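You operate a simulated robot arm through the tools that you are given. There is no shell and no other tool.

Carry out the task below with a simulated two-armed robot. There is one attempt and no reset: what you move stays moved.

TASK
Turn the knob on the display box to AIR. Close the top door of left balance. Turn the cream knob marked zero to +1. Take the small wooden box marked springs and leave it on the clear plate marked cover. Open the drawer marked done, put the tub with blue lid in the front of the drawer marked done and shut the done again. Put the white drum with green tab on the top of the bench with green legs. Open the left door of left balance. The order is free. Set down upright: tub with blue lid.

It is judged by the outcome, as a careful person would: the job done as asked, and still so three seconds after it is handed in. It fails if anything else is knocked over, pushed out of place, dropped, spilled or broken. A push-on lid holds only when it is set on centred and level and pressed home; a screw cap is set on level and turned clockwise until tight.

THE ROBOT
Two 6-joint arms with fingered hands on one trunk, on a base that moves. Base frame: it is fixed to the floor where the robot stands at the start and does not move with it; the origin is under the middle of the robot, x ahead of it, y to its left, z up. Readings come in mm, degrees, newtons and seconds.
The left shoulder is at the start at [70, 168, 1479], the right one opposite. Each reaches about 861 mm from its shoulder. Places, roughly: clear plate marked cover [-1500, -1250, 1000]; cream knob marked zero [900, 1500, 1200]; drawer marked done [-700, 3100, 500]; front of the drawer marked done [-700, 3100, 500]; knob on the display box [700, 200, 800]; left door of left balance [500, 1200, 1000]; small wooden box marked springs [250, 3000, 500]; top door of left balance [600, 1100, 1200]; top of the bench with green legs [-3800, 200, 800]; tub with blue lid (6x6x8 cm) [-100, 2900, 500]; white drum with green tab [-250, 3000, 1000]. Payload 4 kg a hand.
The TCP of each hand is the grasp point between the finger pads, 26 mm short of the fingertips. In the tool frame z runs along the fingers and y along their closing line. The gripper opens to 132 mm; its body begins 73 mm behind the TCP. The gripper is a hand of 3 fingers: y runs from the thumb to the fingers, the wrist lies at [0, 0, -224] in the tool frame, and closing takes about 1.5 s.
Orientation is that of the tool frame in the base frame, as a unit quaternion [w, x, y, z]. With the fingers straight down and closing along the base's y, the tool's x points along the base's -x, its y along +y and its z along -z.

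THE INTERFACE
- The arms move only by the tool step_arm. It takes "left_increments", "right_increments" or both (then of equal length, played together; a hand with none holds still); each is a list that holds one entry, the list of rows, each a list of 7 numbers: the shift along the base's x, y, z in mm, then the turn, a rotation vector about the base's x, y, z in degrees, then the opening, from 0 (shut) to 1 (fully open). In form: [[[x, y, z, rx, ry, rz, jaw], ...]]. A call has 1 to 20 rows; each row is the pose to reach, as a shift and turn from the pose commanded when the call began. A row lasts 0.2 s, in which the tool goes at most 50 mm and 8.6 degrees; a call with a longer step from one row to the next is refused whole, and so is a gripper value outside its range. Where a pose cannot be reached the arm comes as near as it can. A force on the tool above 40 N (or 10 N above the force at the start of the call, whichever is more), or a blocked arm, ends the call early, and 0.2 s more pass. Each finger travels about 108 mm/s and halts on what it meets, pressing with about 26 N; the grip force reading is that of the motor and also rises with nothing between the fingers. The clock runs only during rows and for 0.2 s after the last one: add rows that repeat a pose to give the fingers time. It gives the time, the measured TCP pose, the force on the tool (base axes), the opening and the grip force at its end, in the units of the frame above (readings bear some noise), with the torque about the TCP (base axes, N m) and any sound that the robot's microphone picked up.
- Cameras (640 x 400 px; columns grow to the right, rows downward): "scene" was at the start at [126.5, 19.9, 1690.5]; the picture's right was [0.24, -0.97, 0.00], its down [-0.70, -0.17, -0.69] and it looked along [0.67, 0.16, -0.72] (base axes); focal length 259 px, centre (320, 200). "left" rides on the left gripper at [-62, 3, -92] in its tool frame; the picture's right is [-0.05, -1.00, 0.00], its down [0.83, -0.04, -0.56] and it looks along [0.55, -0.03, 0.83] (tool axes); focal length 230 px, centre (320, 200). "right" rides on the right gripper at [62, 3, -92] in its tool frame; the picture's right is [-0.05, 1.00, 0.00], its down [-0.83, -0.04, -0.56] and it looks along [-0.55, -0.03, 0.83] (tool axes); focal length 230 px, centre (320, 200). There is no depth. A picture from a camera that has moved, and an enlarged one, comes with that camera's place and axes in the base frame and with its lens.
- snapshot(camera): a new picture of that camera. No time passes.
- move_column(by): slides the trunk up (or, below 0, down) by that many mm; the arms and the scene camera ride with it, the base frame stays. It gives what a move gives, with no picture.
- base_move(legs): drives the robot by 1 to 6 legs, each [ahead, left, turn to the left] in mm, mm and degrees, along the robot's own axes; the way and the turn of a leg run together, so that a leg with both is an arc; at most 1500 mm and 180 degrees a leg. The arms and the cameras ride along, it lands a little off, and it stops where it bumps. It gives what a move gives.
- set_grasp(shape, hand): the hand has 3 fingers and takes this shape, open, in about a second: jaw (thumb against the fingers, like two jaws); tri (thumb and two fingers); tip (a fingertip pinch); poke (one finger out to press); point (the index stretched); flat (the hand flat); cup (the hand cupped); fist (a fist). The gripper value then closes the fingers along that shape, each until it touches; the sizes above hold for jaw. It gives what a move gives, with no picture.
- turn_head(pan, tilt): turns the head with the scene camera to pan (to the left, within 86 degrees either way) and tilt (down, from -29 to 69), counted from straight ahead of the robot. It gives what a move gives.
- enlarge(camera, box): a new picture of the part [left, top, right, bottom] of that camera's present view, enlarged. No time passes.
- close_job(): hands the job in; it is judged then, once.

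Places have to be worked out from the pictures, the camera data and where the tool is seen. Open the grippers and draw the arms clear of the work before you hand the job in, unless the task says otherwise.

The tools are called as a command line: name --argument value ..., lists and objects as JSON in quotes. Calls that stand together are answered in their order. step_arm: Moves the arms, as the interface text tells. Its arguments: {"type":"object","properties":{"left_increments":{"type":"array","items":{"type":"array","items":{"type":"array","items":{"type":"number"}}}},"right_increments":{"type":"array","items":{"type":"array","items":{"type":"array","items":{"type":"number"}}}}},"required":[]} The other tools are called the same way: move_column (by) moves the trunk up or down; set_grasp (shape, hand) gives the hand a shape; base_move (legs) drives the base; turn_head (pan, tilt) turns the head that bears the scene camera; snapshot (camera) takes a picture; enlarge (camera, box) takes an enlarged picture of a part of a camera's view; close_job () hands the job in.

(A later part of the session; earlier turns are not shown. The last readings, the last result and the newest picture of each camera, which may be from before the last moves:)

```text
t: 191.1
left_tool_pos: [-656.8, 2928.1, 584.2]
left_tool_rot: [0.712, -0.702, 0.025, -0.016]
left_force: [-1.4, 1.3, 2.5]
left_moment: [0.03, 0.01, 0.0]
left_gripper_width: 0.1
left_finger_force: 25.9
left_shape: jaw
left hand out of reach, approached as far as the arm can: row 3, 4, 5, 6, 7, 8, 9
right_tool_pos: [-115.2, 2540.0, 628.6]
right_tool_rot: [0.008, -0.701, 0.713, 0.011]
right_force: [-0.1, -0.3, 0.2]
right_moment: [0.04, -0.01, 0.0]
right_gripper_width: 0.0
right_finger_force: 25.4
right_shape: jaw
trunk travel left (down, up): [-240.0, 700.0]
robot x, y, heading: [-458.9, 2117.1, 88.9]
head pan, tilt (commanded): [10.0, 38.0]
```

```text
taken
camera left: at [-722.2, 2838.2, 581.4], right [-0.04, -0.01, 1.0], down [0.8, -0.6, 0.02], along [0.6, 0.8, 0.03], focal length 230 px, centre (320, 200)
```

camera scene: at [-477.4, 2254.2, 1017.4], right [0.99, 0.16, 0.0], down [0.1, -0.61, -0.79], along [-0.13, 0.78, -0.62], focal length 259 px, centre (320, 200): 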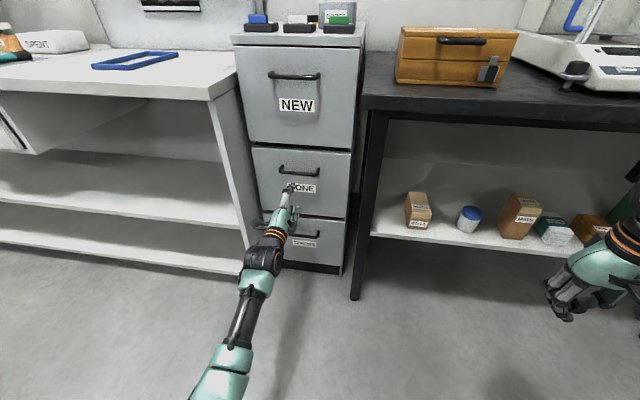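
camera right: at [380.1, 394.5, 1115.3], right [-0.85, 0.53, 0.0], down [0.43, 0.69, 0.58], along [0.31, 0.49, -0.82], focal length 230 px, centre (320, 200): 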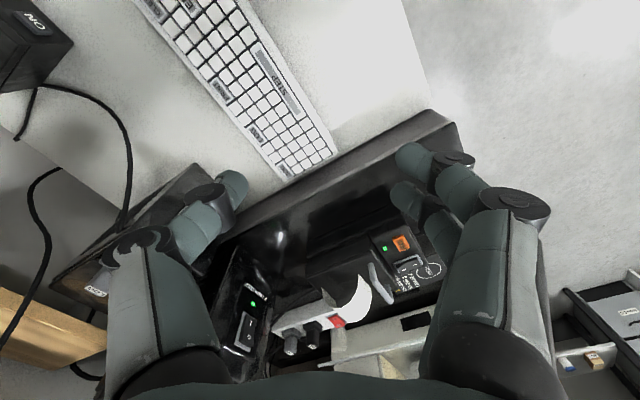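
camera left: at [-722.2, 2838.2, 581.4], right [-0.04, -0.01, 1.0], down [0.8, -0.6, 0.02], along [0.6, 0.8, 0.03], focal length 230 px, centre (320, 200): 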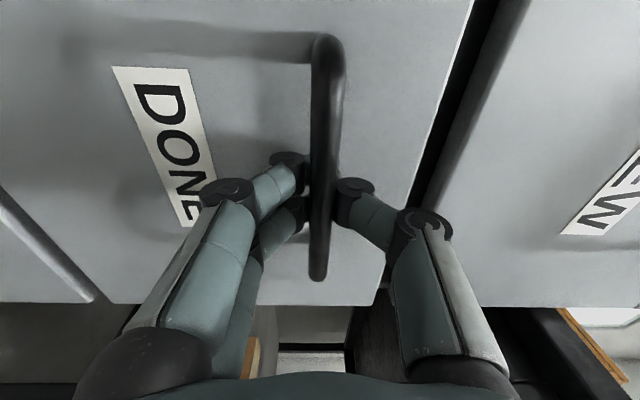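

The fingertips closed around behind the bar, so it is securely hooked. I pull the drawer by driving the base straight back 150 mm first.

base_move --legs '[[-150, 0, 0]]'

snapshot --camera "scene"

snapshot --camera "left"

```text
t: 192.5
left_tool_pos: [-657.3, 2783.1, 582.3]
left_tool_rot: [0.711, -0.703, 0.026, -0.016]
left_force: [-0.5, 1.0, 2.2]
left_moment: [-0.04, 0.0, 0.01]
left_gripper_width: 0.0
left_finger_force: 26.3
left_shape: jaw
right_tool_pos: [-116.4, 2394.2, 628.6]
right_tool_rot: [0.009, -0.7, 0.714, 0.01]
right_force: [-0.6, 0.0, -0.7]
right_moment: [0.03, 0.0, -0.03]
right_gripper_width: 0.0
right_finger_force: 25.8
right_shape: jaw
trunk travel left (down, up): [-240.0, 700.0]
robot x, y, heading: [-462.8, 1971.1, 89.0]
head pan, tilt (commanded): [10.0, 38.0]
```

```text
taken
camera scene: at [-479.3, 2109.5, 1017.5], right [0.99, 0.16, 0.0], down [0.1, -0.61, -0.79], along [-0.12, 0.78, -0.62], focal length 259 px, centre (320, 200)
```

scene: 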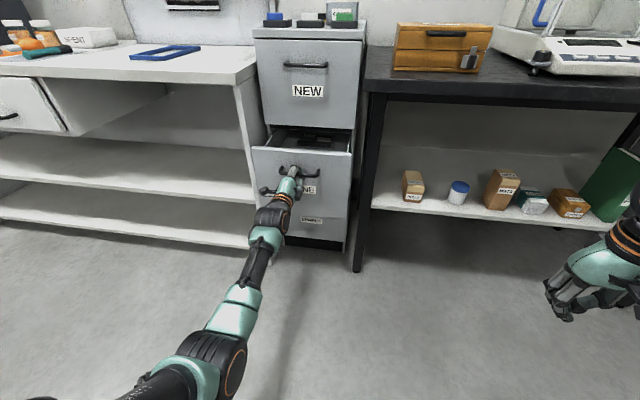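

```text
taken
camera left: at [-724.1, 2693.9, 580.0], right [-0.04, -0.01, 1.0], down [0.8, -0.6, 0.03], along [0.6, 0.8, 0.03], focal length 230 px, centre (320, 200)
```

left: 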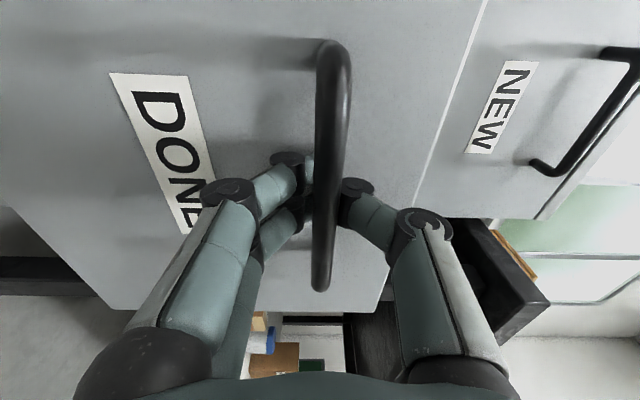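

The drawer is opening smoothly. I pull another 170 mm, watching the force.

base_move --legs '[[-170, 0, 0]]'

snapshot --camera "scene"

enlarge --camera "scene" --box '[220, 70, 400, 250]'

```text
t: 194.0
left_tool_pos: [-659.7, 2606.0, 582.4]
left_tool_rot: [0.71, -0.703, 0.026, -0.017]
left_force: [1.1, 1.5, 1.5]
left_moment: [-0.03, -0.01, 0.0]
left_gripper_width: 0.0
left_finger_force: 26.2
left_shape: jaw
right_tool_pos: [-119.6, 2218.3, 630.4]
right_tool_rot: [0.01, -0.699, 0.715, 0.01]
right_force: [0.5, 1.6, 0.3]
right_moment: [0.03, -0.02, -0.01]
right_gripper_width: 0.0
right_finger_force: 26.5
right_shape: jaw
trunk travel left (down, up): [-240.0, 700.0]
robot x, y, heading: [-468.7, 1794.6, 89.1]
head pan, tilt (commanded): [10.0, 38.0]
```

```text
taken
camera scene: at [-482.0, 1933.1, 1017.5], right [0.99, 0.16, 0.0], down [0.1, -0.61, -0.79], along [-0.12, 0.78, -0.62], focal length 259 px, centre (320, 200)
```

scene: 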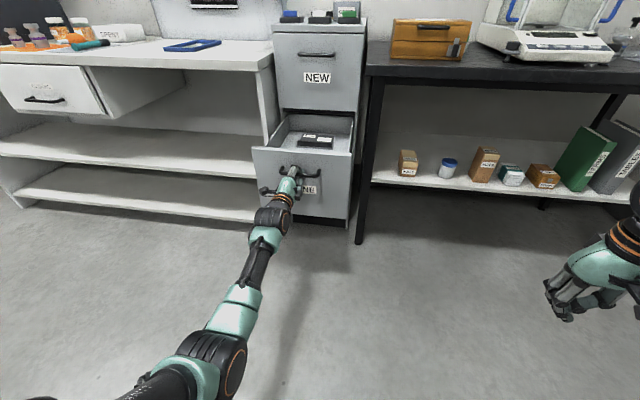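

```text
2.22 times, centred on (310, 160) of scene
camera zoom: at [-482.0, 1933.1, 1017.5], right [0.99, 0.16, 0.0], down [0.1, -0.61, -0.79], along [-0.12, 0.78, -0.62], focal length 575 px, centre (342, 289)
```

zoom: 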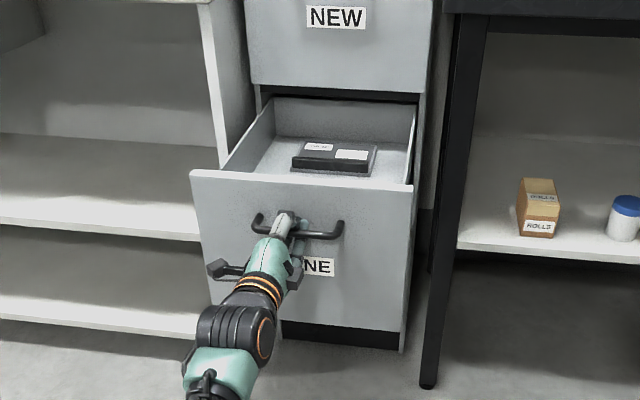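

The drawer is open ~320 mm; its floor is at z≈535 with a black tray at the back and a free front area. I release the handle and back the hand off.

step_arm --left_increments '[[[0, 2, 0, 0, 0, 0, 0.3], [0, 2, 0, 0, 0, 0, 0.55], [0, 2, 0, 0, 0, 0, 0.6], [0, 2, 0, 0, 0, 0, 0.6], [0, -20, 0, 0, 0, 0, 0.6], [0, -45, 0, 0, 0, 0, 0.6], [0, -75, 0, 0, 0, 0, 0.6], [0, -105, 0, 0, 0, 0, 0.6]]]'

snapshot --camera "scene"

enlarge --camera "scene" --box '[220, 70, 400, 250]'

```text
t: 195.8
left_tool_pos: [-657.6, 2503.8, 581.3]
left_tool_rot: [0.711, -0.703, 0.026, -0.016]
left_force: [0.1, 0.3, 0.4]
left_moment: [-0.02, 0.0, 0.0]
left_gripper_width: 78.8
left_finger_force: 0.0
left_shape: jaw
right_tool_pos: [-119.8, 2218.1, 627.1]
right_tool_rot: [0.009, -0.699, 0.715, 0.01]
right_force: [-0.2, 0.3, -0.5]
right_moment: [0.02, 0.04, -0.02]
right_gripper_width: 0.1
right_finger_force: 25.5
right_shape: jaw
trunk travel left (down, up): [-240.0, 700.0]
robot x, y, heading: [-469.3, 1798.9, 89.0]
head pan, tilt (commanded): [10.0, 38.0]
```

```text
taken
camera scene: at [-482.0, 1933.4, 1017.5], right [0.99, 0.16, 0.0], down [0.1, -0.61, -0.79], along [-0.12, 0.78, -0.62], focal length 259 px, centre (320, 200)
```

scene: 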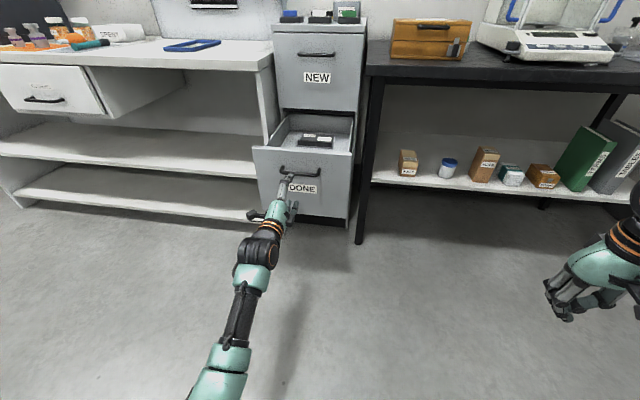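

```text
2.22 times, centred on (310, 160) of scene
camera zoom: at [-482.0, 1933.4, 1017.5], right [0.99, 0.16, 0.0], down [0.1, -0.61, -0.79], along [-0.12, 0.78, -0.62], focal length 575 px, centre (342, 289)
```

zoom: 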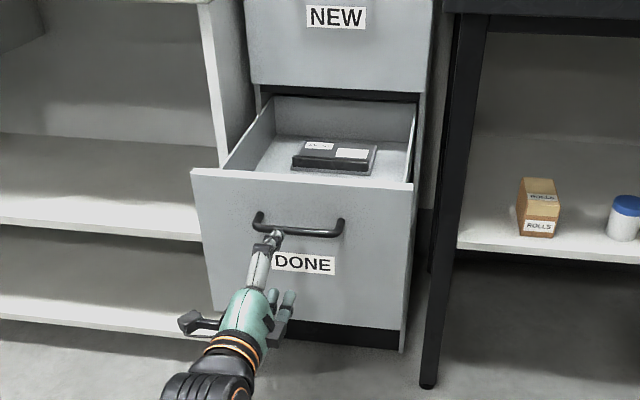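

The handle is free. I turn the left hand to the pick orientation (pointing 60° down and forward, closing horizontally).

step_arm --left_increments '[[[12, -2, -11, -3.6, 6.2, -3.6, 0.6], [21, -5, -23, -7.2, 12.4, -7.2, 0.6], [29, -10, -37, -10.8, 18.7, -10.8, 0.6], [35, -17, -50, -14.4, 24.9, -14.4, 0.6], [38, -25, -64, -18, 31.1, -18, 0.6], [39, -35, -78, -21.6, 37.3, -21.6, 0.6], [37, -46, -92, -25.1, 43.6, -25.1, 0.6], [33, -58, -105, -28.7, 49.8, -28.7, 0.6], [26, -70, -116, -32.3, 56, -32.3, 0.6], [17, -83, -126, -35.9, 62.2, -35.9, 0.6], [6, -96, -135, -39.5, 68.5, -39.5, 0.6], [-7, -110, -142, -43.1, 74.7, -43.1, 0.6], [-22, -123, -146, -46.7, 80.9, -46.7, 0.6]]]'

snapshot --camera "left"

```text
t: 198.6
left_tool_pos: [-681.2, 2380.1, 436.2]
left_tool_rot: [0.164, -0.683, 0.693, 0.16]
left_force: [-0.3, 0.1, 0.1]
left_moment: [0.01, -0.04, -0.03]
left_gripper_width: 78.8
left_finger_force: 0.1
left_shape: jaw
right_tool_pos: [-119.2, 2218.8, 628.3]
right_tool_rot: [0.009, -0.699, 0.715, 0.011]
right_force: [0.1, -0.2, 0.3]
right_moment: [-0.02, 0.03, -0.02]
right_gripper_width: 0.0
right_finger_force: 25.8
right_shape: jaw
trunk travel left (down, up): [-240.0, 700.0]
robot x, y, heading: [-467.3, 1798.3, 89.0]
head pan, tilt (commanded): [10.0, 38.0]
```

```text
taken
camera left: at [-684.1, 2392.2, 546.4], right [1.0, 0.03, 0.02], down [0.03, -0.99, 0.13], along [0.03, -0.13, -0.99], focal length 230 px, centre (320, 200)
```

left: 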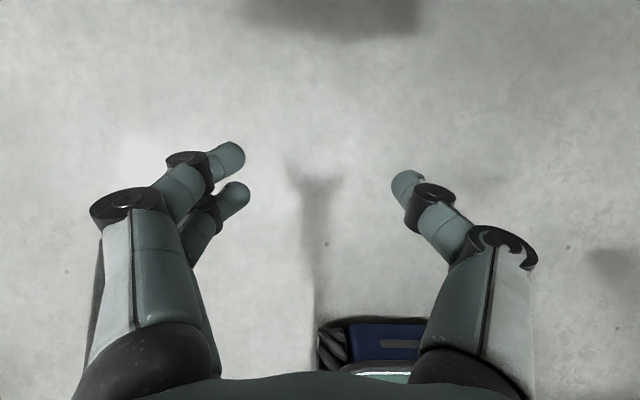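

The hand is in pick orientation (26° from vertical). I strafe right first, then go forward, to stand in front of the tub with the hand still short of the bench.

base_move --legs '[[0, -545, 0], [345, 0, 1]]'

turn_head --pan 15 --tilt 35

snapshot --camera "scene"

snapshot --camera "left"

```text
t: 203.6
left_tool_pos: [-137.4, 2719.0, 435.8]
left_tool_rot: [0.165, -0.682, 0.694, 0.161]
left_force: [0.5, 0.5, 0.5]
left_moment: [0.03, 0.02, -0.01]
left_gripper_width: 78.6
left_finger_force: 0.0
left_shape: jaw
right_tool_pos: [424.8, 2558.3, 627.3]
right_tool_rot: [0.009, -0.7, 0.714, 0.011]
right_force: [-0.3, 0.4, -0.3]
right_moment: [-0.01, 0.02, -0.04]
right_gripper_width: 0.1
right_finger_force: 26.0
right_shape: jaw
trunk travel left (down, up): [-240.0, 700.0]
robot x, y, heading: [75.9, 2140.3, 89.2]
head pan, tilt (commanded): [10.0, 38.0]
```

```text
t: 204.2
left_tool_pos: [-136.0, 2719.6, 435.5]
left_tool_rot: [0.164, -0.683, 0.693, 0.16]
left_force: [-0.8, 0.0, 0.5]
left_moment: [0.01, 0.0, 0.01]
left_gripper_width: 78.6
left_finger_force: 0.1
left_shape: jaw
right_tool_pos: [423.9, 2557.9, 628.1]
right_tool_rot: [0.009, -0.7, 0.714, 0.01]
right_force: [0.0, 0.3, 0.0]
right_moment: [0.0, 0.0, -0.04]
right_gripper_width: 0.1
right_finger_force: 26.0
right_shape: jaw
trunk travel left (down, up): [-240.0, 700.0]
robot x, y, heading: [75.4, 2142.6, 88.9]
head pan, tilt (commanded): [15.0, 35.0]
```

```text
taken
camera scene: at [54.1, 2273.5, 1022.0], right [0.97, 0.24, 0.0], down [0.14, -0.56, -0.82], along [-0.2, 0.79, -0.57], focal length 259 px, centre (320, 200)
```

scene: 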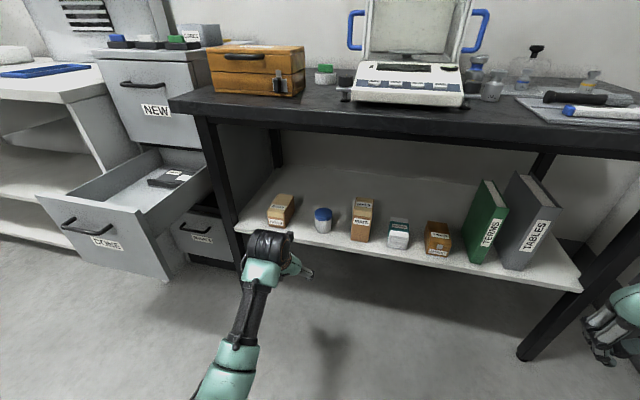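

```text
taken
camera left: at [-140.3, 2732.0, 546.5], right [1.0, 0.03, 0.03], down [0.03, -0.99, 0.12], along [0.03, -0.12, -0.99], focal length 230 px, centre (320, 200)
```

left: 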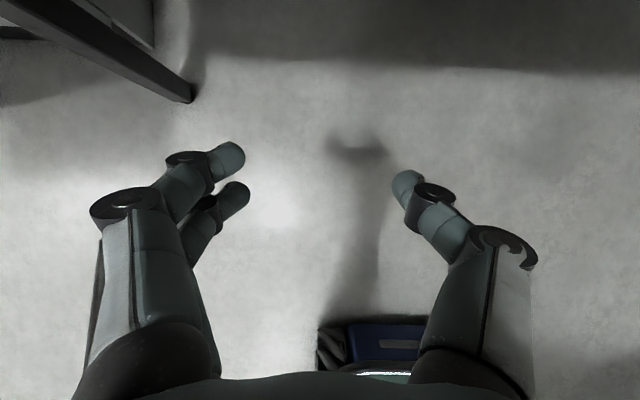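

I zoom on the tub to refine its position.

enlarge --camera "scene" --box '[250, 180, 470, 270]'

```text
2.91 times, centred on (360, 225) of scene
camera zoom: at [54.1, 2273.5, 1022.0], right [0.97, 0.24, 0.0], down [0.14, -0.56, -0.82], along [-0.2, 0.79, -0.57], focal length 752 px, centre (204, 127)
```

zoom: 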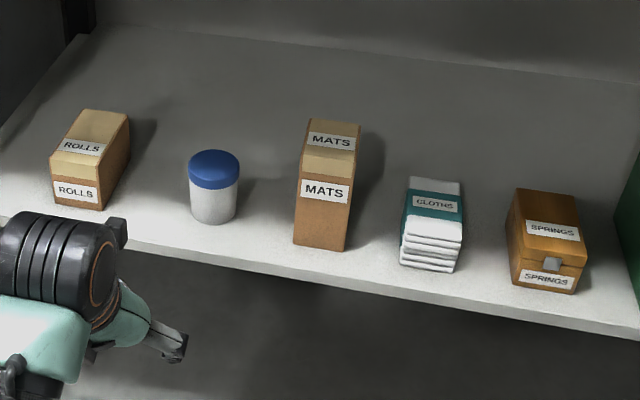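

I raise the trunk 130 mm (which lifts the hand clear) and drive 175 mm forward so the wrist camera can look at the tub.

move_column --by 130

base_move --legs '[[165, 0, 0.5]]'

snapshot --camera "left"

snapshot --camera "scene"

```text
t: 205.8
left_tool_pos: [-136.6, 2718.2, 564.4]
left_tool_rot: [0.165, -0.684, 0.693, 0.161]
left_force: [-0.6, -0.3, -0.1]
left_moment: [0.03, 0.01, -0.01]
left_gripper_width: 78.6
left_finger_force: 0.0
left_shape: jaw
right_tool_pos: [424.4, 2557.2, 758.8]
right_tool_rot: [0.009, -0.7, 0.714, 0.01]
right_force: [-0.3, -0.2, 0.1]
right_moment: [-0.02, 0.03, 0.01]
right_gripper_width: 0.0
right_finger_force: 26.1
right_shape: jaw
trunk travel left (down, up): [-370.0, 570.0]
robot x, y, heading: [73.9, 2136.0, 89.1]
head pan, tilt (commanded): [15.0, 35.0]
```

```text
t: 207.2
left_tool_pos: [-143.4, 2883.5, 563.9]
left_tool_rot: [0.163, -0.688, 0.689, 0.161]
left_force: [-0.1, -0.5, 0.0]
left_moment: [-0.01, -0.01, -0.01]
left_gripper_width: 78.8
left_finger_force: 0.0
left_shape: jaw
right_tool_pos: [421.4, 2729.1, 758.4]
right_tool_rot: [0.008, -0.704, 0.71, 0.011]
right_force: [-0.5, 0.3, -0.2]
right_moment: [-0.01, 0.04, 0.02]
right_gripper_width: 0.0
right_finger_force: 26.4
right_shape: jaw
trunk travel left (down, up): [-370.0, 570.0]
robot x, y, heading: [79.7, 2299.3, 89.7]
head pan, tilt (commanded): [15.0, 35.0]
```

```text
taken
camera left: at [-146.5, 2895.4, 675.9], right [1.0, 0.04, 0.03], down [0.04, -0.99, 0.13], along [0.03, -0.12, -0.99], focal length 230 px, centre (320, 200)
```

left: 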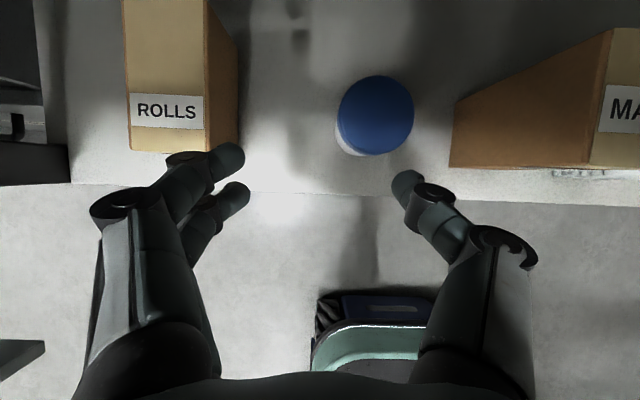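

```text
taken
camera scene: at [54.0, 2440.1, 1151.8], right [0.97, 0.26, 0.0], down [0.15, -0.56, -0.82], along [-0.21, 0.79, -0.57], focal length 259 px, centre (320, 200)
```

scene: 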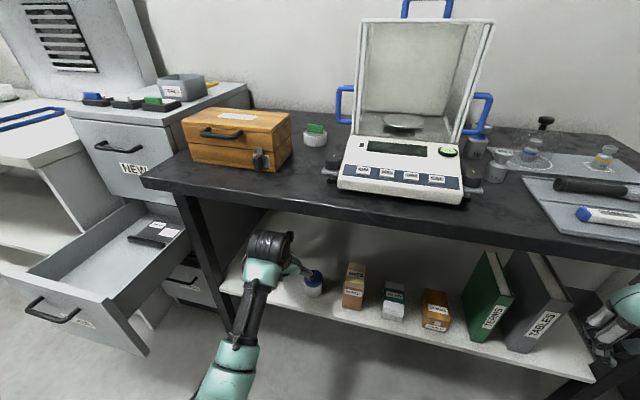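

The wrist camera places the lid centre at about [−98.5, 2946, 480] (shelf top ≈400), with enough gap to the ROLLS and MATS boxes. I shift sideways and approach along the finger axis, then close.

step_arm --left_increments '[[[22, 0, 0, 0, 0, 0, 0.7], [44.5, 0, 0, 0, 0, 0, 0.7], [44.5, 14, -28, 0, 0, 0, 0.7], [44.5, 28, -56, 0, 0, 0, 0.7], [44.5, 42, -84, 0, 0, 0, 0.7], [44.5, 52, -104, 0, 0, 0, 0.7], [44.5, 57.5, -116, 0, 0, 0, 0.7]]]'

snapshot --camera "left"

```text
t: 208.8
left_tool_pos: [-96.7, 2939.8, 451.1]
left_tool_rot: [0.167, -0.687, 0.688, 0.164]
left_force: [0.7, -0.7, 10.2]
left_moment: [-0.06, 0.52, 0.0]
left_gripper_width: 91.5
left_finger_force: 0.0
left_shape: jaw
right_tool_pos: [421.1, 2728.2, 759.4]
right_tool_rot: [0.01, -0.704, 0.71, 0.011]
right_force: [-0.4, 0.1, -0.1]
right_moment: [0.0, -0.02, 0.03]
right_gripper_width: 0.0
right_finger_force: 25.3
right_shape: jaw
trunk travel left (down, up): [-370.0, 570.0]
robot x, y, heading: [75.9, 2303.1, 89.7]
head pan, tilt (commanded): [15.0, 35.0]
```

```text
taken
camera left: at [-100.6, 2951.1, 562.0], right [1.0, 0.04, 0.03], down [0.04, -0.99, 0.12], along [0.03, -0.12, -0.99], focal length 230 px, centre (320, 200)
```

left: 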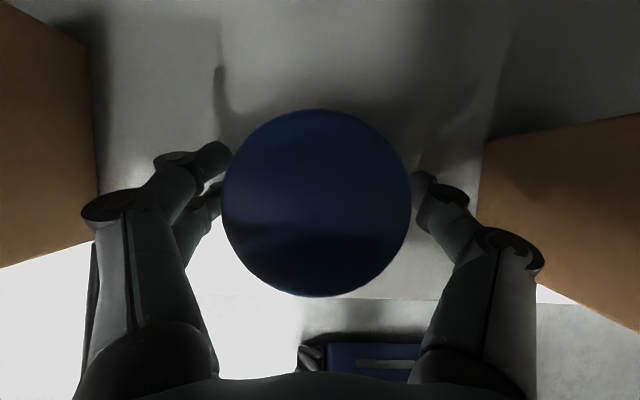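

A finger touches the shelf lightly (10 N), and the lid centre is at about [−99.7, 2941]. I raise 8 mm, recentre slightly and close on the tub.

step_arm --left_increments '[[[-1, -1, 5, 0, 0, 0, 0.7], [-2.5, -3, 9, 0, 0, 0, 0.7], [-2.5, -3, 9, 0, 0, 0, 0.5], [-2.5, -3, 9, 0, 0, 0, 0.35], [-2.5, -3, 9, 0, 0, 0, 0.25], [-2.5, -3, 9, 0, 0, 0, 0.25], [-2.5, -3, 9, 0, 0, 0, 0.25]]]'

snapshot --camera "left"

enlarge --camera "scene" --box '[220, 220, 380, 330]'

```text
t: 210.4
left_tool_pos: [-99.5, 2935.4, 456.2]
left_tool_rot: [0.164, -0.687, 0.689, 0.162]
left_force: [-0.2, 0.4, 0.3]
left_moment: [0.0, -0.03, -0.01]
left_gripper_width: 47.1
left_finger_force: 26.2
left_shape: jaw
right_tool_pos: [421.6, 2728.7, 758.4]
right_tool_rot: [0.009, -0.704, 0.71, 0.01]
right_force: [-0.7, 0.1, 0.0]
right_moment: [0.0, -0.02, 0.01]
right_gripper_width: 0.0
right_finger_force: 26.3
right_shape: jaw
trunk travel left (down, up): [-370.0, 570.0]
robot x, y, heading: [77.8, 2302.1, 89.9]
head pan, tilt (commanded): [15.0, 35.0]
```

```text
taken
camera left: at [-104.1, 2948.1, 568.8], right [1.0, 0.04, 0.03], down [0.04, -0.99, 0.13], along [0.03, -0.12, -0.99], focal length 230 px, centre (320, 200)
```

left: 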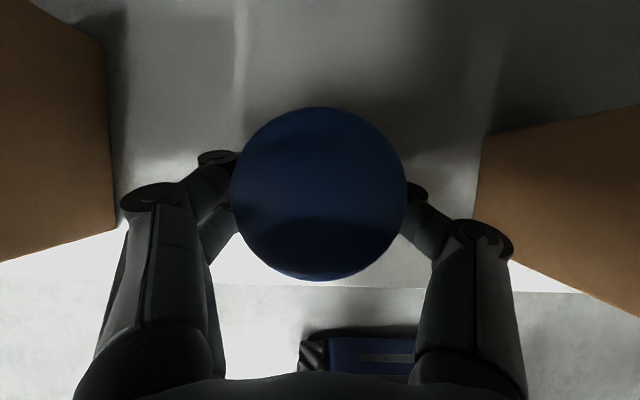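

```text
3.64 times, centred on (300, 275) of scene
camera zoom: at [54.0, 2439.2, 1152.0], right [0.97, 0.26, 0.0], down [0.15, -0.55, -0.82], along [-0.21, 0.79, -0.57], focal length 940 px, centre (393, -73)
```

zoom: 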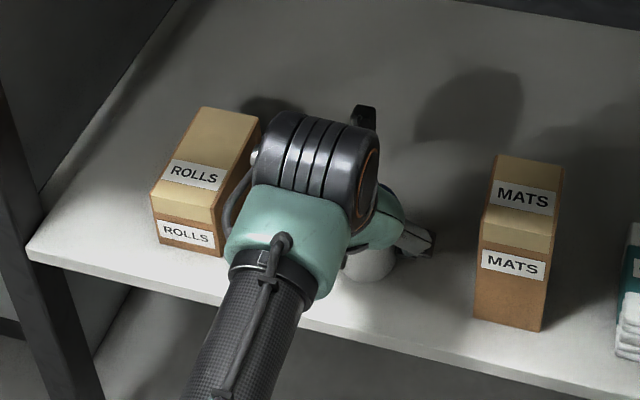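

The tub is held firmly (47 mm reading, 26 N). I lift it along the approach axis and check, then back the base out.

step_arm --left_increments '[[[0, 0, 10, 0, 0, 0, 0.25], [0, -4, 25, 0, 0, 0, 0.25], [0, -14, 45, 0, 0, 0, 0.25], [0, -28, 65, 0, 0, 0, 0.25], [0, -40, 85, 0, 0, 0, 0.25]]]'

snapshot --camera "left"

base_move --legs '[[-220, 0, 0]]'

snapshot --camera "scene"

```text
t: 211.7
left_tool_pos: [-100.0, 2895.4, 542.6]
left_tool_rot: [0.164, -0.687, 0.689, 0.161]
left_force: [-0.2, 0.2, -0.5]
left_moment: [0.02, 0.05, 0.01]
left_gripper_width: 46.8
left_finger_force: 25.7
left_shape: jaw
right_tool_pos: [419.9, 2728.8, 758.8]
right_tool_rot: [0.009, -0.705, 0.709, 0.011]
right_force: [-0.2, -0.2, 1.0]
right_moment: [-0.01, -0.01, -0.01]
right_gripper_width: 0.2
right_finger_force: 26.2
right_shape: jaw
trunk travel left (down, up): [-370.0, 570.0]
robot x, y, heading: [79.7, 2299.4, 90.0]
head pan, tilt (commanded): [15.0, 35.0]
```

```text
taken
camera left: at [-103.7, 2907.8, 653.6], right [1.0, 0.04, 0.03], down [0.04, -0.99, 0.13], along [0.03, -0.12, -0.99], focal length 230 px, centre (320, 200)
```

left: 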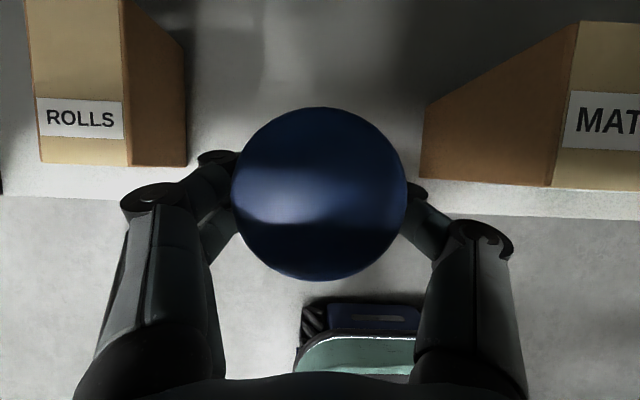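

```text
t: 213.3
left_tool_pos: [-101.9, 2682.4, 543.4]
left_tool_rot: [0.164, -0.688, 0.688, 0.162]
left_force: [0.2, 0.0, 0.2]
left_moment: [-0.03, -0.01, 0.02]
left_gripper_width: 47.3
left_finger_force: 25.7
left_shape: jaw
right_tool_pos: [420.0, 2514.7, 758.4]
right_tool_rot: [0.009, -0.704, 0.71, 0.012]
right_force: [0.2, 0.3, -0.2]
right_moment: [0.05, -0.03, -0.01]
right_gripper_width: 0.0
right_finger_force: 26.2
right_shape: jaw
trunk travel left (down, up): [-370.0, 570.0]
robot x, y, heading: [78.8, 2089.3, 90.0]
head pan, tilt (commanded): [15.0, 35.0]
```

```text
taken
camera scene: at [53.3, 2225.5, 1152.1], right [0.97, 0.26, 0.0], down [0.15, -0.55, -0.82], along [-0.21, 0.79, -0.57], focal length 259 px, centre (320, 200)
```

scene: 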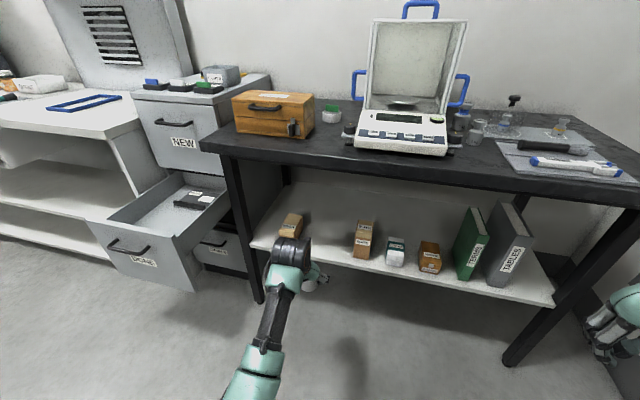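

The tub is out and the neighbours are untouched. I raise the trunk 190 mm so the tub clears the drawer front, and drive left over the drawer.

move_column --by 190

base_move --legs '[[0, 548, 0], [55, 0, 0]]'

snapshot --camera "left"

turn_head --pan 15 --tilt 45

snapshot --camera "scene"

```text
t: 215.4
left_tool_pos: [-100.3, 2681.8, 731.9]
left_tool_rot: [0.163, -0.688, 0.688, 0.162]
left_force: [0.4, 0.2, -0.3]
left_moment: [0.01, -0.01, 0.0]
left_gripper_width: 47.0
left_finger_force: 25.9
left_shape: jaw
right_tool_pos: [419.9, 2515.4, 947.9]
right_tool_rot: [0.01, -0.704, 0.71, 0.01]
right_force: [0.1, 0.5, 0.3]
right_moment: [-0.05, -0.01, -0.01]
right_gripper_width: 0.0
right_finger_force: 26.3
right_shape: jaw
trunk travel left (down, up): [-560.0, 380.0]
robot x, y, heading: [75.7, 2088.2, 89.9]
head pan, tilt (commanded): [15.0, 35.0]
```

```text
t: 219.1
left_tool_pos: [-652.1, 2737.6, 732.1]
left_tool_rot: [-0.164, 0.689, -0.687, -0.162]
left_force: [0.3, -0.1, -1.3]
left_moment: [-0.02, 0.0, 0.03]
left_gripper_width: 46.9
left_finger_force: 26.1
left_shape: jaw
right_tool_pos: [-129.9, 2573.9, 948.9]
right_tool_rot: [0.009, -0.706, 0.708, 0.011]
right_force: [-0.4, 0.0, 0.5]
right_moment: [0.0, 0.03, 0.0]
right_gripper_width: 0.0
right_finger_force: 25.9
right_shape: jaw
trunk travel left (down, up): [-560.0, 380.0]
robot x, y, heading: [-472.7, 2143.2, 90.1]
head pan, tilt (commanded): [15.0, 35.0]
```

```text
taken
camera left: at [-655.0, 2750.5, 843.5], right [1.0, 0.05, 0.03], down [0.04, -0.99, 0.13], along [0.03, -0.12, -0.99], focal length 230 px, centre (320, 200)
```

left: 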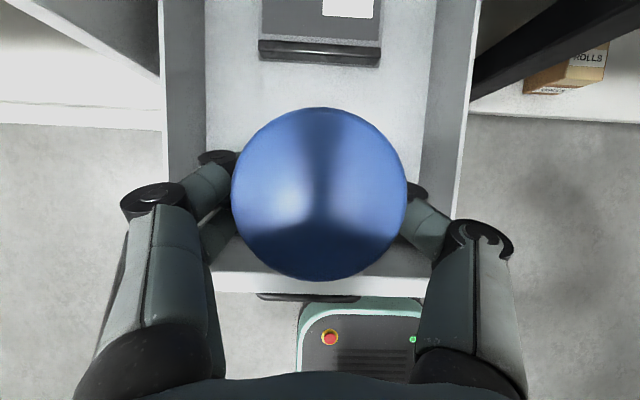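

```text
t: 219.8
left_tool_pos: [-651.6, 2738.2, 732.8]
left_tool_rot: [-0.163, 0.69, -0.687, -0.161]
left_force: [-1.5, -0.3, -0.8]
left_moment: [0.01, -0.01, 0.04]
left_gripper_width: 47.3
left_finger_force: 25.7
left_shape: jaw
right_tool_pos: [-129.9, 2572.9, 946.8]
right_tool_rot: [0.01, -0.706, 0.708, 0.011]
right_force: [0.0, 0.0, -0.1]
right_moment: [0.01, 0.0, 0.02]
right_gripper_width: 0.1
right_finger_force: 26.2
right_shape: jaw
trunk travel left (down, up): [-560.0, 380.0]
robot x, y, heading: [-472.0, 2146.2, 89.9]
head pan, tilt (commanded): [15.0, 45.0]
```

```text
taken
camera scene: at [-493.6, 2275.9, 1327.2], right [0.97, 0.26, 0.0], down [0.18, -0.68, -0.71], along [-0.18, 0.68, -0.71], focal length 259 px, centre (320, 200)
```

scene: 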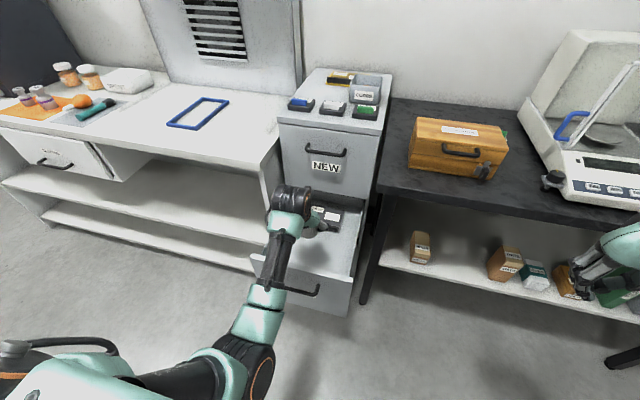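

The drawer's inner space spans x −756…−550 with the front panel's inner face at y≈2661. I shift the tub 45 mm deeper (so the hand clears the front panel) and lower most of the way.

step_arm --left_increments '[[[0, 22, 0, 0, 0, 0, 0.25], [0, 45, 0, 0, 0, 0, 0.25], [0, 45, -25, 0, 0, 0, 0.25], [0, 45, -50, 0, 0, 0, 0.25], [0, 45, -75, 0, 0, 0, 0.25], [0, 45, -95, 0, 0, 0, 0.25], [0, 45, -110, 0, 0, 0, 0.25]]]'

snapshot --camera "left"

enlarge --camera "scene" --box '[230, 160, 390, 330]'

```text
t: 221.4
left_tool_pos: [-652.7, 2782.0, 625.3]
left_tool_rot: [-0.163, 0.689, -0.687, -0.162]
left_force: [-0.5, -0.1, -1.5]
left_moment: [-0.03, -0.02, 0.02]
left_gripper_width: 46.6
left_finger_force: 26.5
left_shape: jaw
right_tool_pos: [-130.7, 2572.5, 949.0]
right_tool_rot: [0.008, -0.706, 0.708, 0.011]
right_force: [0.9, 0.7, 1.0]
right_moment: [-0.02, 0.01, -0.03]
right_gripper_width: 0.1
right_finger_force: 25.9
right_shape: jaw
trunk travel left (down, up): [-560.0, 380.0]
robot x, y, heading: [-473.6, 2146.7, 89.9]
head pan, tilt (commanded): [15.0, 45.0]
```

```text
taken
camera left: at [-655.3, 2795.0, 734.4], right [1.0, 0.05, 0.03], down [0.04, -0.99, 0.12], along [0.03, -0.12, -0.99], focal length 230 px, centre (320, 200)
```

left: 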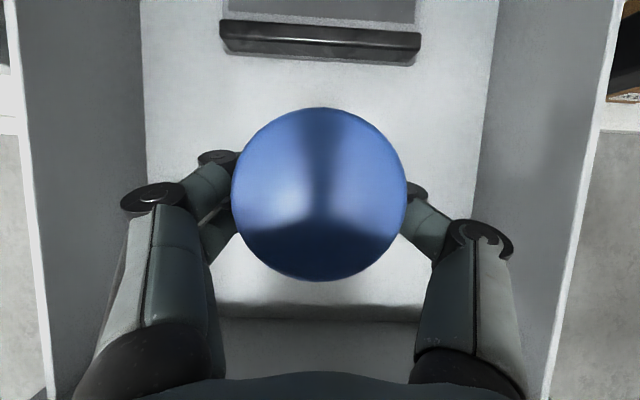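

```text
2.35 times, centred on (310, 245) of scene
camera zoom: at [-493.7, 2275.9, 1327.1], right [0.97, 0.26, 0.0], down [0.18, -0.68, -0.71], along [-0.18, 0.68, -0.71], focal length 609 px, centre (344, 94)
```

zoom: 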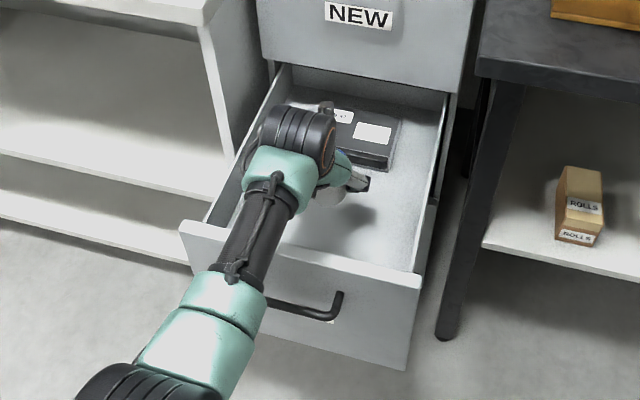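

The floor of the drawer is at z≈536, so the tub will touch down near TCP z≈585. I lower in small steps and watch the force.

step_arm --left_increments '[[[0, 0, -12, 0, 0, 0, 0.25], [0, 0, -24, 0, 0, 0, 0.25], [0, 0, -32, 0, 0, 0, 0.25], [0, 0, -36, 0, 0, 0, 0.25]]]'

step_arm --left_increments '[[[0, 0, -2, 0, 0, 0, 0.25], [0, 0, -4, 0, 0, 0, 0.25]]]'

```text
t: 222.4
left_tool_pos: [-650.2, 2782.8, 586.6]
left_tool_rot: [-0.163, 0.689, -0.687, -0.162]
left_force: [0.1, -0.7, -0.2]
left_moment: [-0.01, 0.02, -0.03]
left_gripper_width: 47.0
left_finger_force: 25.8
left_shape: jaw
right_tool_pos: [-130.2, 2572.9, 947.4]
right_tool_rot: [0.009, -0.706, 0.709, 0.01]
right_force: [-0.3, -0.4, -0.5]
right_moment: [0.01, -0.01, 0.0]
right_gripper_width: 0.3
right_finger_force: 25.8
right_shape: jaw
trunk travel left (down, up): [-560.0, 380.0]
robot x, y, heading: [-468.4, 2144.5, 90.0]
head pan, tilt (commanded): [15.0, 45.0]
```

```text
t: 223.0
left_tool_pos: [-652.0, 2783.1, 582.6]
left_tool_rot: [-0.164, 0.689, -0.687, -0.162]
left_force: [0.7, -0.8, -0.2]
left_moment: [0.03, 0.0, -0.01]
left_gripper_width: 47.1
left_finger_force: 25.9
left_shape: jaw
right_tool_pos: [-130.4, 2572.5, 948.9]
right_tool_rot: [0.01, -0.705, 0.709, 0.01]
right_force: [0.6, 0.3, 0.3]
right_moment: [0.02, 0.01, -0.01]
right_gripper_width: 0.0
right_finger_force: 26.1
right_shape: jaw
trunk travel left (down, up): [-560.0, 380.0]
robot x, y, heading: [-470.7, 2145.1, 89.6]
head pan, tilt (commanded): [15.0, 45.0]
```

No contact yet at z≈583; I continue lowering in small steps.

step_arm --left_increments '[[[0, 0, -2, 0, 0, 0, 0.25], [0, 0, -4, 0, 0, 0, 0.25], [0, 0, -6, 0, 0, 0, 0.25]]]'

step_arm --left_increments '[[[0, 0, -2, 0, 0, 0, 0.25], [0, 0, -4, 0, 0, 0, 0.25], [0, 0, -6, 0, 0, 0, 0.25]]]'

snapshot --camera "left"

enlarge --camera "scene" --box '[230, 160, 390, 330]'

```text
t: 223.8
left_tool_pos: [-650.6, 2782.4, 576.6]
left_tool_rot: [-0.163, 0.689, -0.687, -0.162]
left_force: [0.7, 0.9, -1.7]
left_moment: [-0.03, -0.05, 0.0]
left_gripper_width: 46.9
left_finger_force: 26.1
left_shape: jaw
right_tool_pos: [-130.5, 2572.2, 948.1]
right_tool_rot: [0.009, -0.706, 0.708, 0.01]
right_force: [0.5, -0.2, -0.2]
right_moment: [0.03, 0.01, -0.01]
right_gripper_width: 0.0
right_finger_force: 25.9
right_shape: jaw
trunk travel left (down, up): [-560.0, 380.0]
robot x, y, heading: [-472.9, 2144.3, 90.0]
head pan, tilt (commanded): [15.0, 45.0]
```

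```text
t: 224.6
left_tool_pos: [-652.8, 2781.8, 571.0]
left_tool_rot: [-0.164, 0.689, -0.687, -0.162]
left_force: [-0.3, -0.3, 0.5]
left_moment: [0.0, 0.04, 0.02]
left_gripper_width: 46.9
left_finger_force: 26.1
left_shape: jaw
right_tool_pos: [-128.8, 2572.4, 949.2]
right_tool_rot: [0.009, -0.705, 0.709, 0.01]
right_force: [-1.0, -0.3, 0.2]
right_moment: [0.04, 0.03, 0.0]
right_gripper_width: 0.0
right_finger_force: 25.9
right_shape: jaw
trunk travel left (down, up): [-560.0, 380.0]
robot x, y, heading: [-470.8, 2149.4, 90.0]
head pan, tilt (commanded): [15.0, 45.0]
```

```text
taken
camera left: at [-654.8, 2795.5, 682.4], right [1.0, 0.05, 0.03], down [0.04, -0.99, 0.12], along [0.03, -0.12, -0.99], focal length 230 px, centre (320, 200)
```

left: 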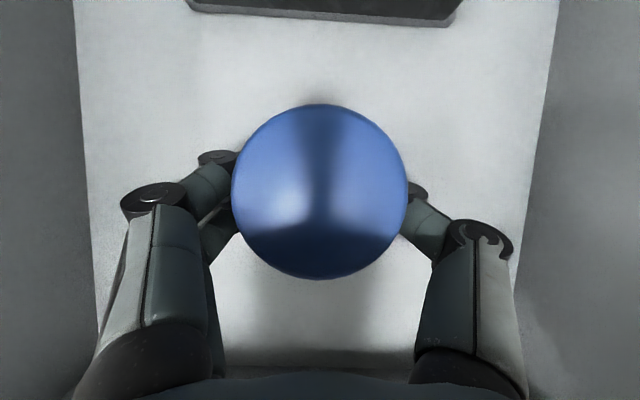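

```text
2.35 times, centred on (310, 245) of scene
camera zoom: at [-493.6, 2275.3, 1327.2], right [0.97, 0.26, 0.0], down [0.18, -0.68, -0.71], along [-0.18, 0.68, -0.71], focal length 609 px, centre (344, 94)
```

zoom: 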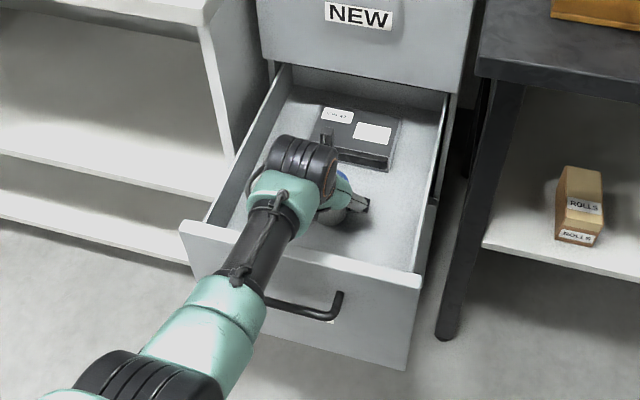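

Comparing the views, the floor is nearer z≈514, so about 8 mm remain. I lower on in 2 mm steps.

step_arm --left_increments '[[[0, 0, -2, 0, 0, 0, 0.25], [0, 0, -4, 0, 0, 0, 0.25], [0, 0, -6, 0, 0, 0, 0.25]]]'

step_arm --left_increments '[[[0, 0, -1.5, 0, 0, 0, 0.25], [0, 0, -3, 0, 0, 0, 0.25]]]'

```text
t: 225.4
left_tool_pos: [-651.7, 2785.1, 569.5]
left_tool_rot: [-0.167, 0.688, -0.686, -0.165]
left_force: [-0.6, -0.3, 21.9]
left_moment: [0.09, 0.09, 0.0]
left_gripper_width: 47.2
left_finger_force: 25.7
left_shape: jaw
right_tool_pos: [-129.7, 2571.2, 949.5]
right_tool_rot: [0.009, -0.706, 0.708, 0.011]
right_force: [-0.5, 0.4, -0.2]
right_moment: [-0.05, -0.03, -0.01]
right_gripper_width: 0.0
right_finger_force: 25.7
right_shape: jaw
trunk travel left (down, up): [-560.0, 380.0]
robot x, y, heading: [-471.9, 2143.7, 90.0]
head pan, tilt (commanded): [15.0, 45.0]
```

```text
t: 226.0
left_tool_pos: [-650.1, 2785.4, 569.5]
left_tool_rot: [-0.169, 0.688, -0.686, -0.167]
left_force: [-0.6, -0.9, 31.3]
left_moment: [0.14, 0.11, 0.02]
left_gripper_width: 48.4
left_finger_force: 25.8
left_shape: jaw
right_tool_pos: [-128.8, 2567.7, 950.7]
right_tool_rot: [0.01, -0.705, 0.709, 0.012]
right_force: [0.2, -0.2, -0.1]
right_moment: [-0.01, -0.02, -0.02]
right_gripper_width: 0.0
right_finger_force: 25.8
right_shape: jaw
trunk travel left (down, up): [-560.0, 380.0]
robot x, y, heading: [-475.0, 2147.8, 90.1]
head pan, tilt (commanded): [15.0, 45.0]
```

The tub is on the drawer floor (31 N upward). I relieve the pressure, open the fingers and withdraw upward along the finger axis.

step_arm --left_increments '[[[0, -1, 3, 0, 0, 0, 0.25], [0, -2, 7, 0, 0, 0, 0.25], [0, -2, 7, 0, 0, 0, 0.45], [0, -2, 7, 0, 0, 0, 0.7], [0, -2, 7, 0, 0, 0, 0.75], [0, -2, 7, 0, 0, 0, 0.75], [0, -2, 20, 0, 0, 0, 0.75], [0, -4, 40, 0, 0, 0, 0.75], [0, -10, 65, 0, 0, 0, 0.75], [0, -20, 95, 0, 0, 0, 0.75], [0, -35, 130, 0, 0, 0, 0.75], [0, -50, 160, 0, 0, 0, 0.75]]]'

snapshot --camera "left"

snapshot --camera "scene"

```text
t: 228.6
left_tool_pos: [-649.7, 2734.2, 723.6]
left_tool_rot: [-0.164, 0.689, -0.687, -0.164]
left_force: [0.1, 0.2, 0.1]
left_moment: [-0.03, 0.0, 0.01]
left_gripper_width: 98.5
left_finger_force: 0.1
left_shape: jaw
right_tool_pos: [-130.4, 2573.0, 947.3]
right_tool_rot: [0.01, -0.705, 0.709, 0.01]
right_force: [0.2, 0.3, -1.1]
right_moment: [0.02, 0.01, 0.02]
right_gripper_width: 0.1
right_finger_force: 25.9
right_shape: jaw
trunk travel left (down, up): [-560.0, 380.0]
robot x, y, heading: [-470.4, 2147.3, 90.0]
head pan, tilt (commanded): [15.0, 45.0]
```

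```text
taken
camera left: at [-654.0, 2746.6, 834.4], right [1.0, 0.05, 0.02], down [0.05, -0.99, 0.12], along [0.03, -0.12, -0.99], focal length 230 px, centre (320, 200)
```

left: 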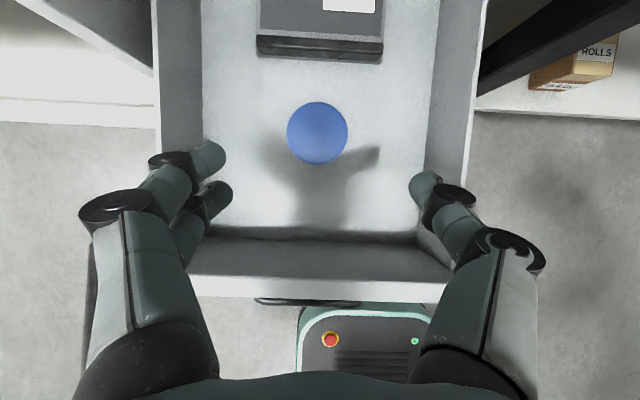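

```text
taken
camera scene: at [-493.2, 2275.0, 1327.2], right [0.97, 0.26, 0.0], down [0.18, -0.68, -0.71], along [-0.18, 0.68, -0.71], focal length 259 px, centre (320, 200)
```

scene: 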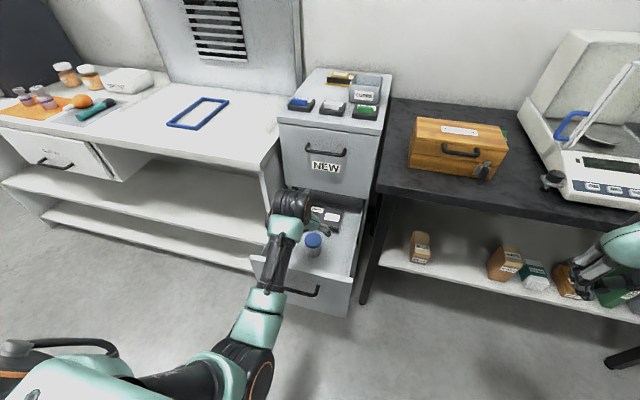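

The tub stands upright in the front part of the drawer (~120 mm behind the front panel). Now I back off, lower the trunk, and point the closed fingers forward to push the drawer shut.

base_move --legs '[[-230, 0, 0]]'

move_column --by -200

step_arm --left_increments '[[[0, 16, 2, 7.9, 0, 0, 0.4], [0, 29, 7, 15.9, 0, 0, 0.2], [-1, 39, 16, 23.8, 0, 0, 0], [-1, 46, 27, 31.8, 0, 0, 0], [-2, 50, 41, 39.7, 0, 0, 0], [-2, 50, 56, 47.6, 0, 0, 0], [-3, 45, 73, 55.6, 0, 0, 0], [-3, 36, 92, 63.5, 0, 0, 0]]]'

snapshot --camera "left"

snapshot --camera "scene"

```text
t: 230.4
left_tool_pos: [-654.2, 2502.0, 722.2]
left_tool_rot: [-0.163, 0.691, -0.685, -0.162]
left_force: [0.0, 0.4, -0.6]
left_moment: [-0.02, 0.03, 0.0]
left_gripper_width: 98.5
left_finger_force: 0.1
left_shape: jaw
right_tool_pos: [-132.5, 2345.1, 947.4]
right_tool_rot: [-0.009, 0.708, -0.706, -0.01]
right_force: [-0.4, -0.2, -0.5]
right_moment: [0.02, 0.01, -0.01]
right_gripper_width: 0.0
right_finger_force: 25.8
right_shape: jaw
trunk travel left (down, up): [-560.0, 380.0]
robot x, y, heading: [-469.9, 1914.7, 90.6]
head pan, tilt (commanded): [15.0, 45.0]
```

```text
t: 232.5
left_tool_pos: [-655.1, 2501.5, 522.0]
left_tool_rot: [-0.162, 0.691, -0.685, -0.163]
left_force: [0.1, -0.7, 0.7]
left_moment: [0.01, 0.01, 0.01]
left_gripper_width: 98.8
left_finger_force: 0.0
left_shape: jaw
right_tool_pos: [-133.3, 2345.3, 749.2]
right_tool_rot: [-0.009, 0.709, -0.705, -0.01]
right_force: [-0.5, -0.2, 0.5]
right_moment: [0.01, 0.01, -0.01]
right_gripper_width: 0.0
right_finger_force: 25.7
right_shape: jaw
trunk travel left (down, up): [-360.0, 580.0]
robot x, y, heading: [-472.6, 1916.9, 90.3]
head pan, tilt (commanded): [15.0, 45.0]
```

```text
t: 234.3
left_tool_pos: [-658.2, 2537.1, 614.0]
left_tool_rot: [0.503, -0.502, 0.496, 0.499]
left_force: [-0.4, 0.2, -0.6]
left_moment: [-0.01, 0.02, 0.0]
left_gripper_width: 0.0
left_finger_force: 25.8
left_shape: jaw
right_tool_pos: [-131.8, 2345.3, 748.0]
right_tool_rot: [-0.009, 0.708, -0.706, -0.011]
right_force: [-0.3, -0.2, 0.1]
right_moment: [0.02, 0.01, 0.0]
right_gripper_width: 0.0
right_finger_force: 25.7
right_shape: jaw
trunk travel left (down, up): [-360.0, 580.0]
robot x, y, heading: [-469.6, 1919.0, 90.5]
head pan, tilt (commanded): [15.0, 45.0]
```

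```text
taken
camera left: at [-662.7, 2443.4, 676.1], right [1.0, 0.0, 0.06], down [0.05, -0.55, -0.83], along [0.03, 0.83, -0.55], focal length 230 px, centre (320, 200)
```

left: 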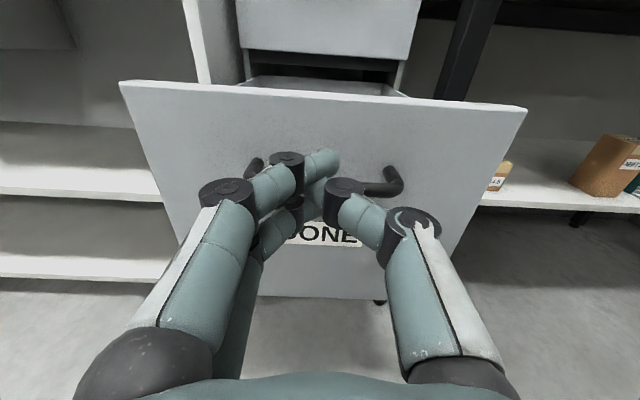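

```text
taken
camera scene: at [-493.7, 2044.6, 1127.2], right [0.96, 0.27, 0.0], down [0.19, -0.68, -0.71], along [-0.19, 0.68, -0.71], focal length 259 px, centre (320, 200)
```

scene: 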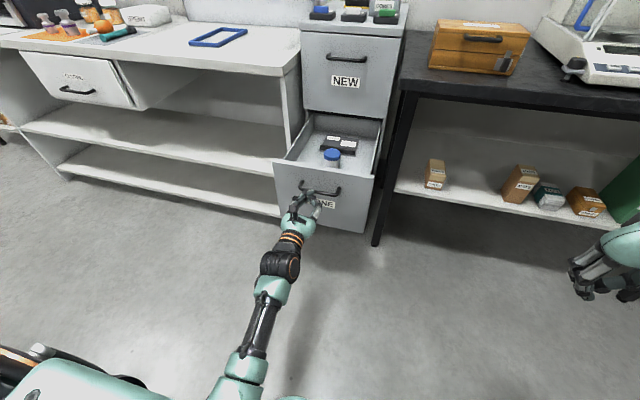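

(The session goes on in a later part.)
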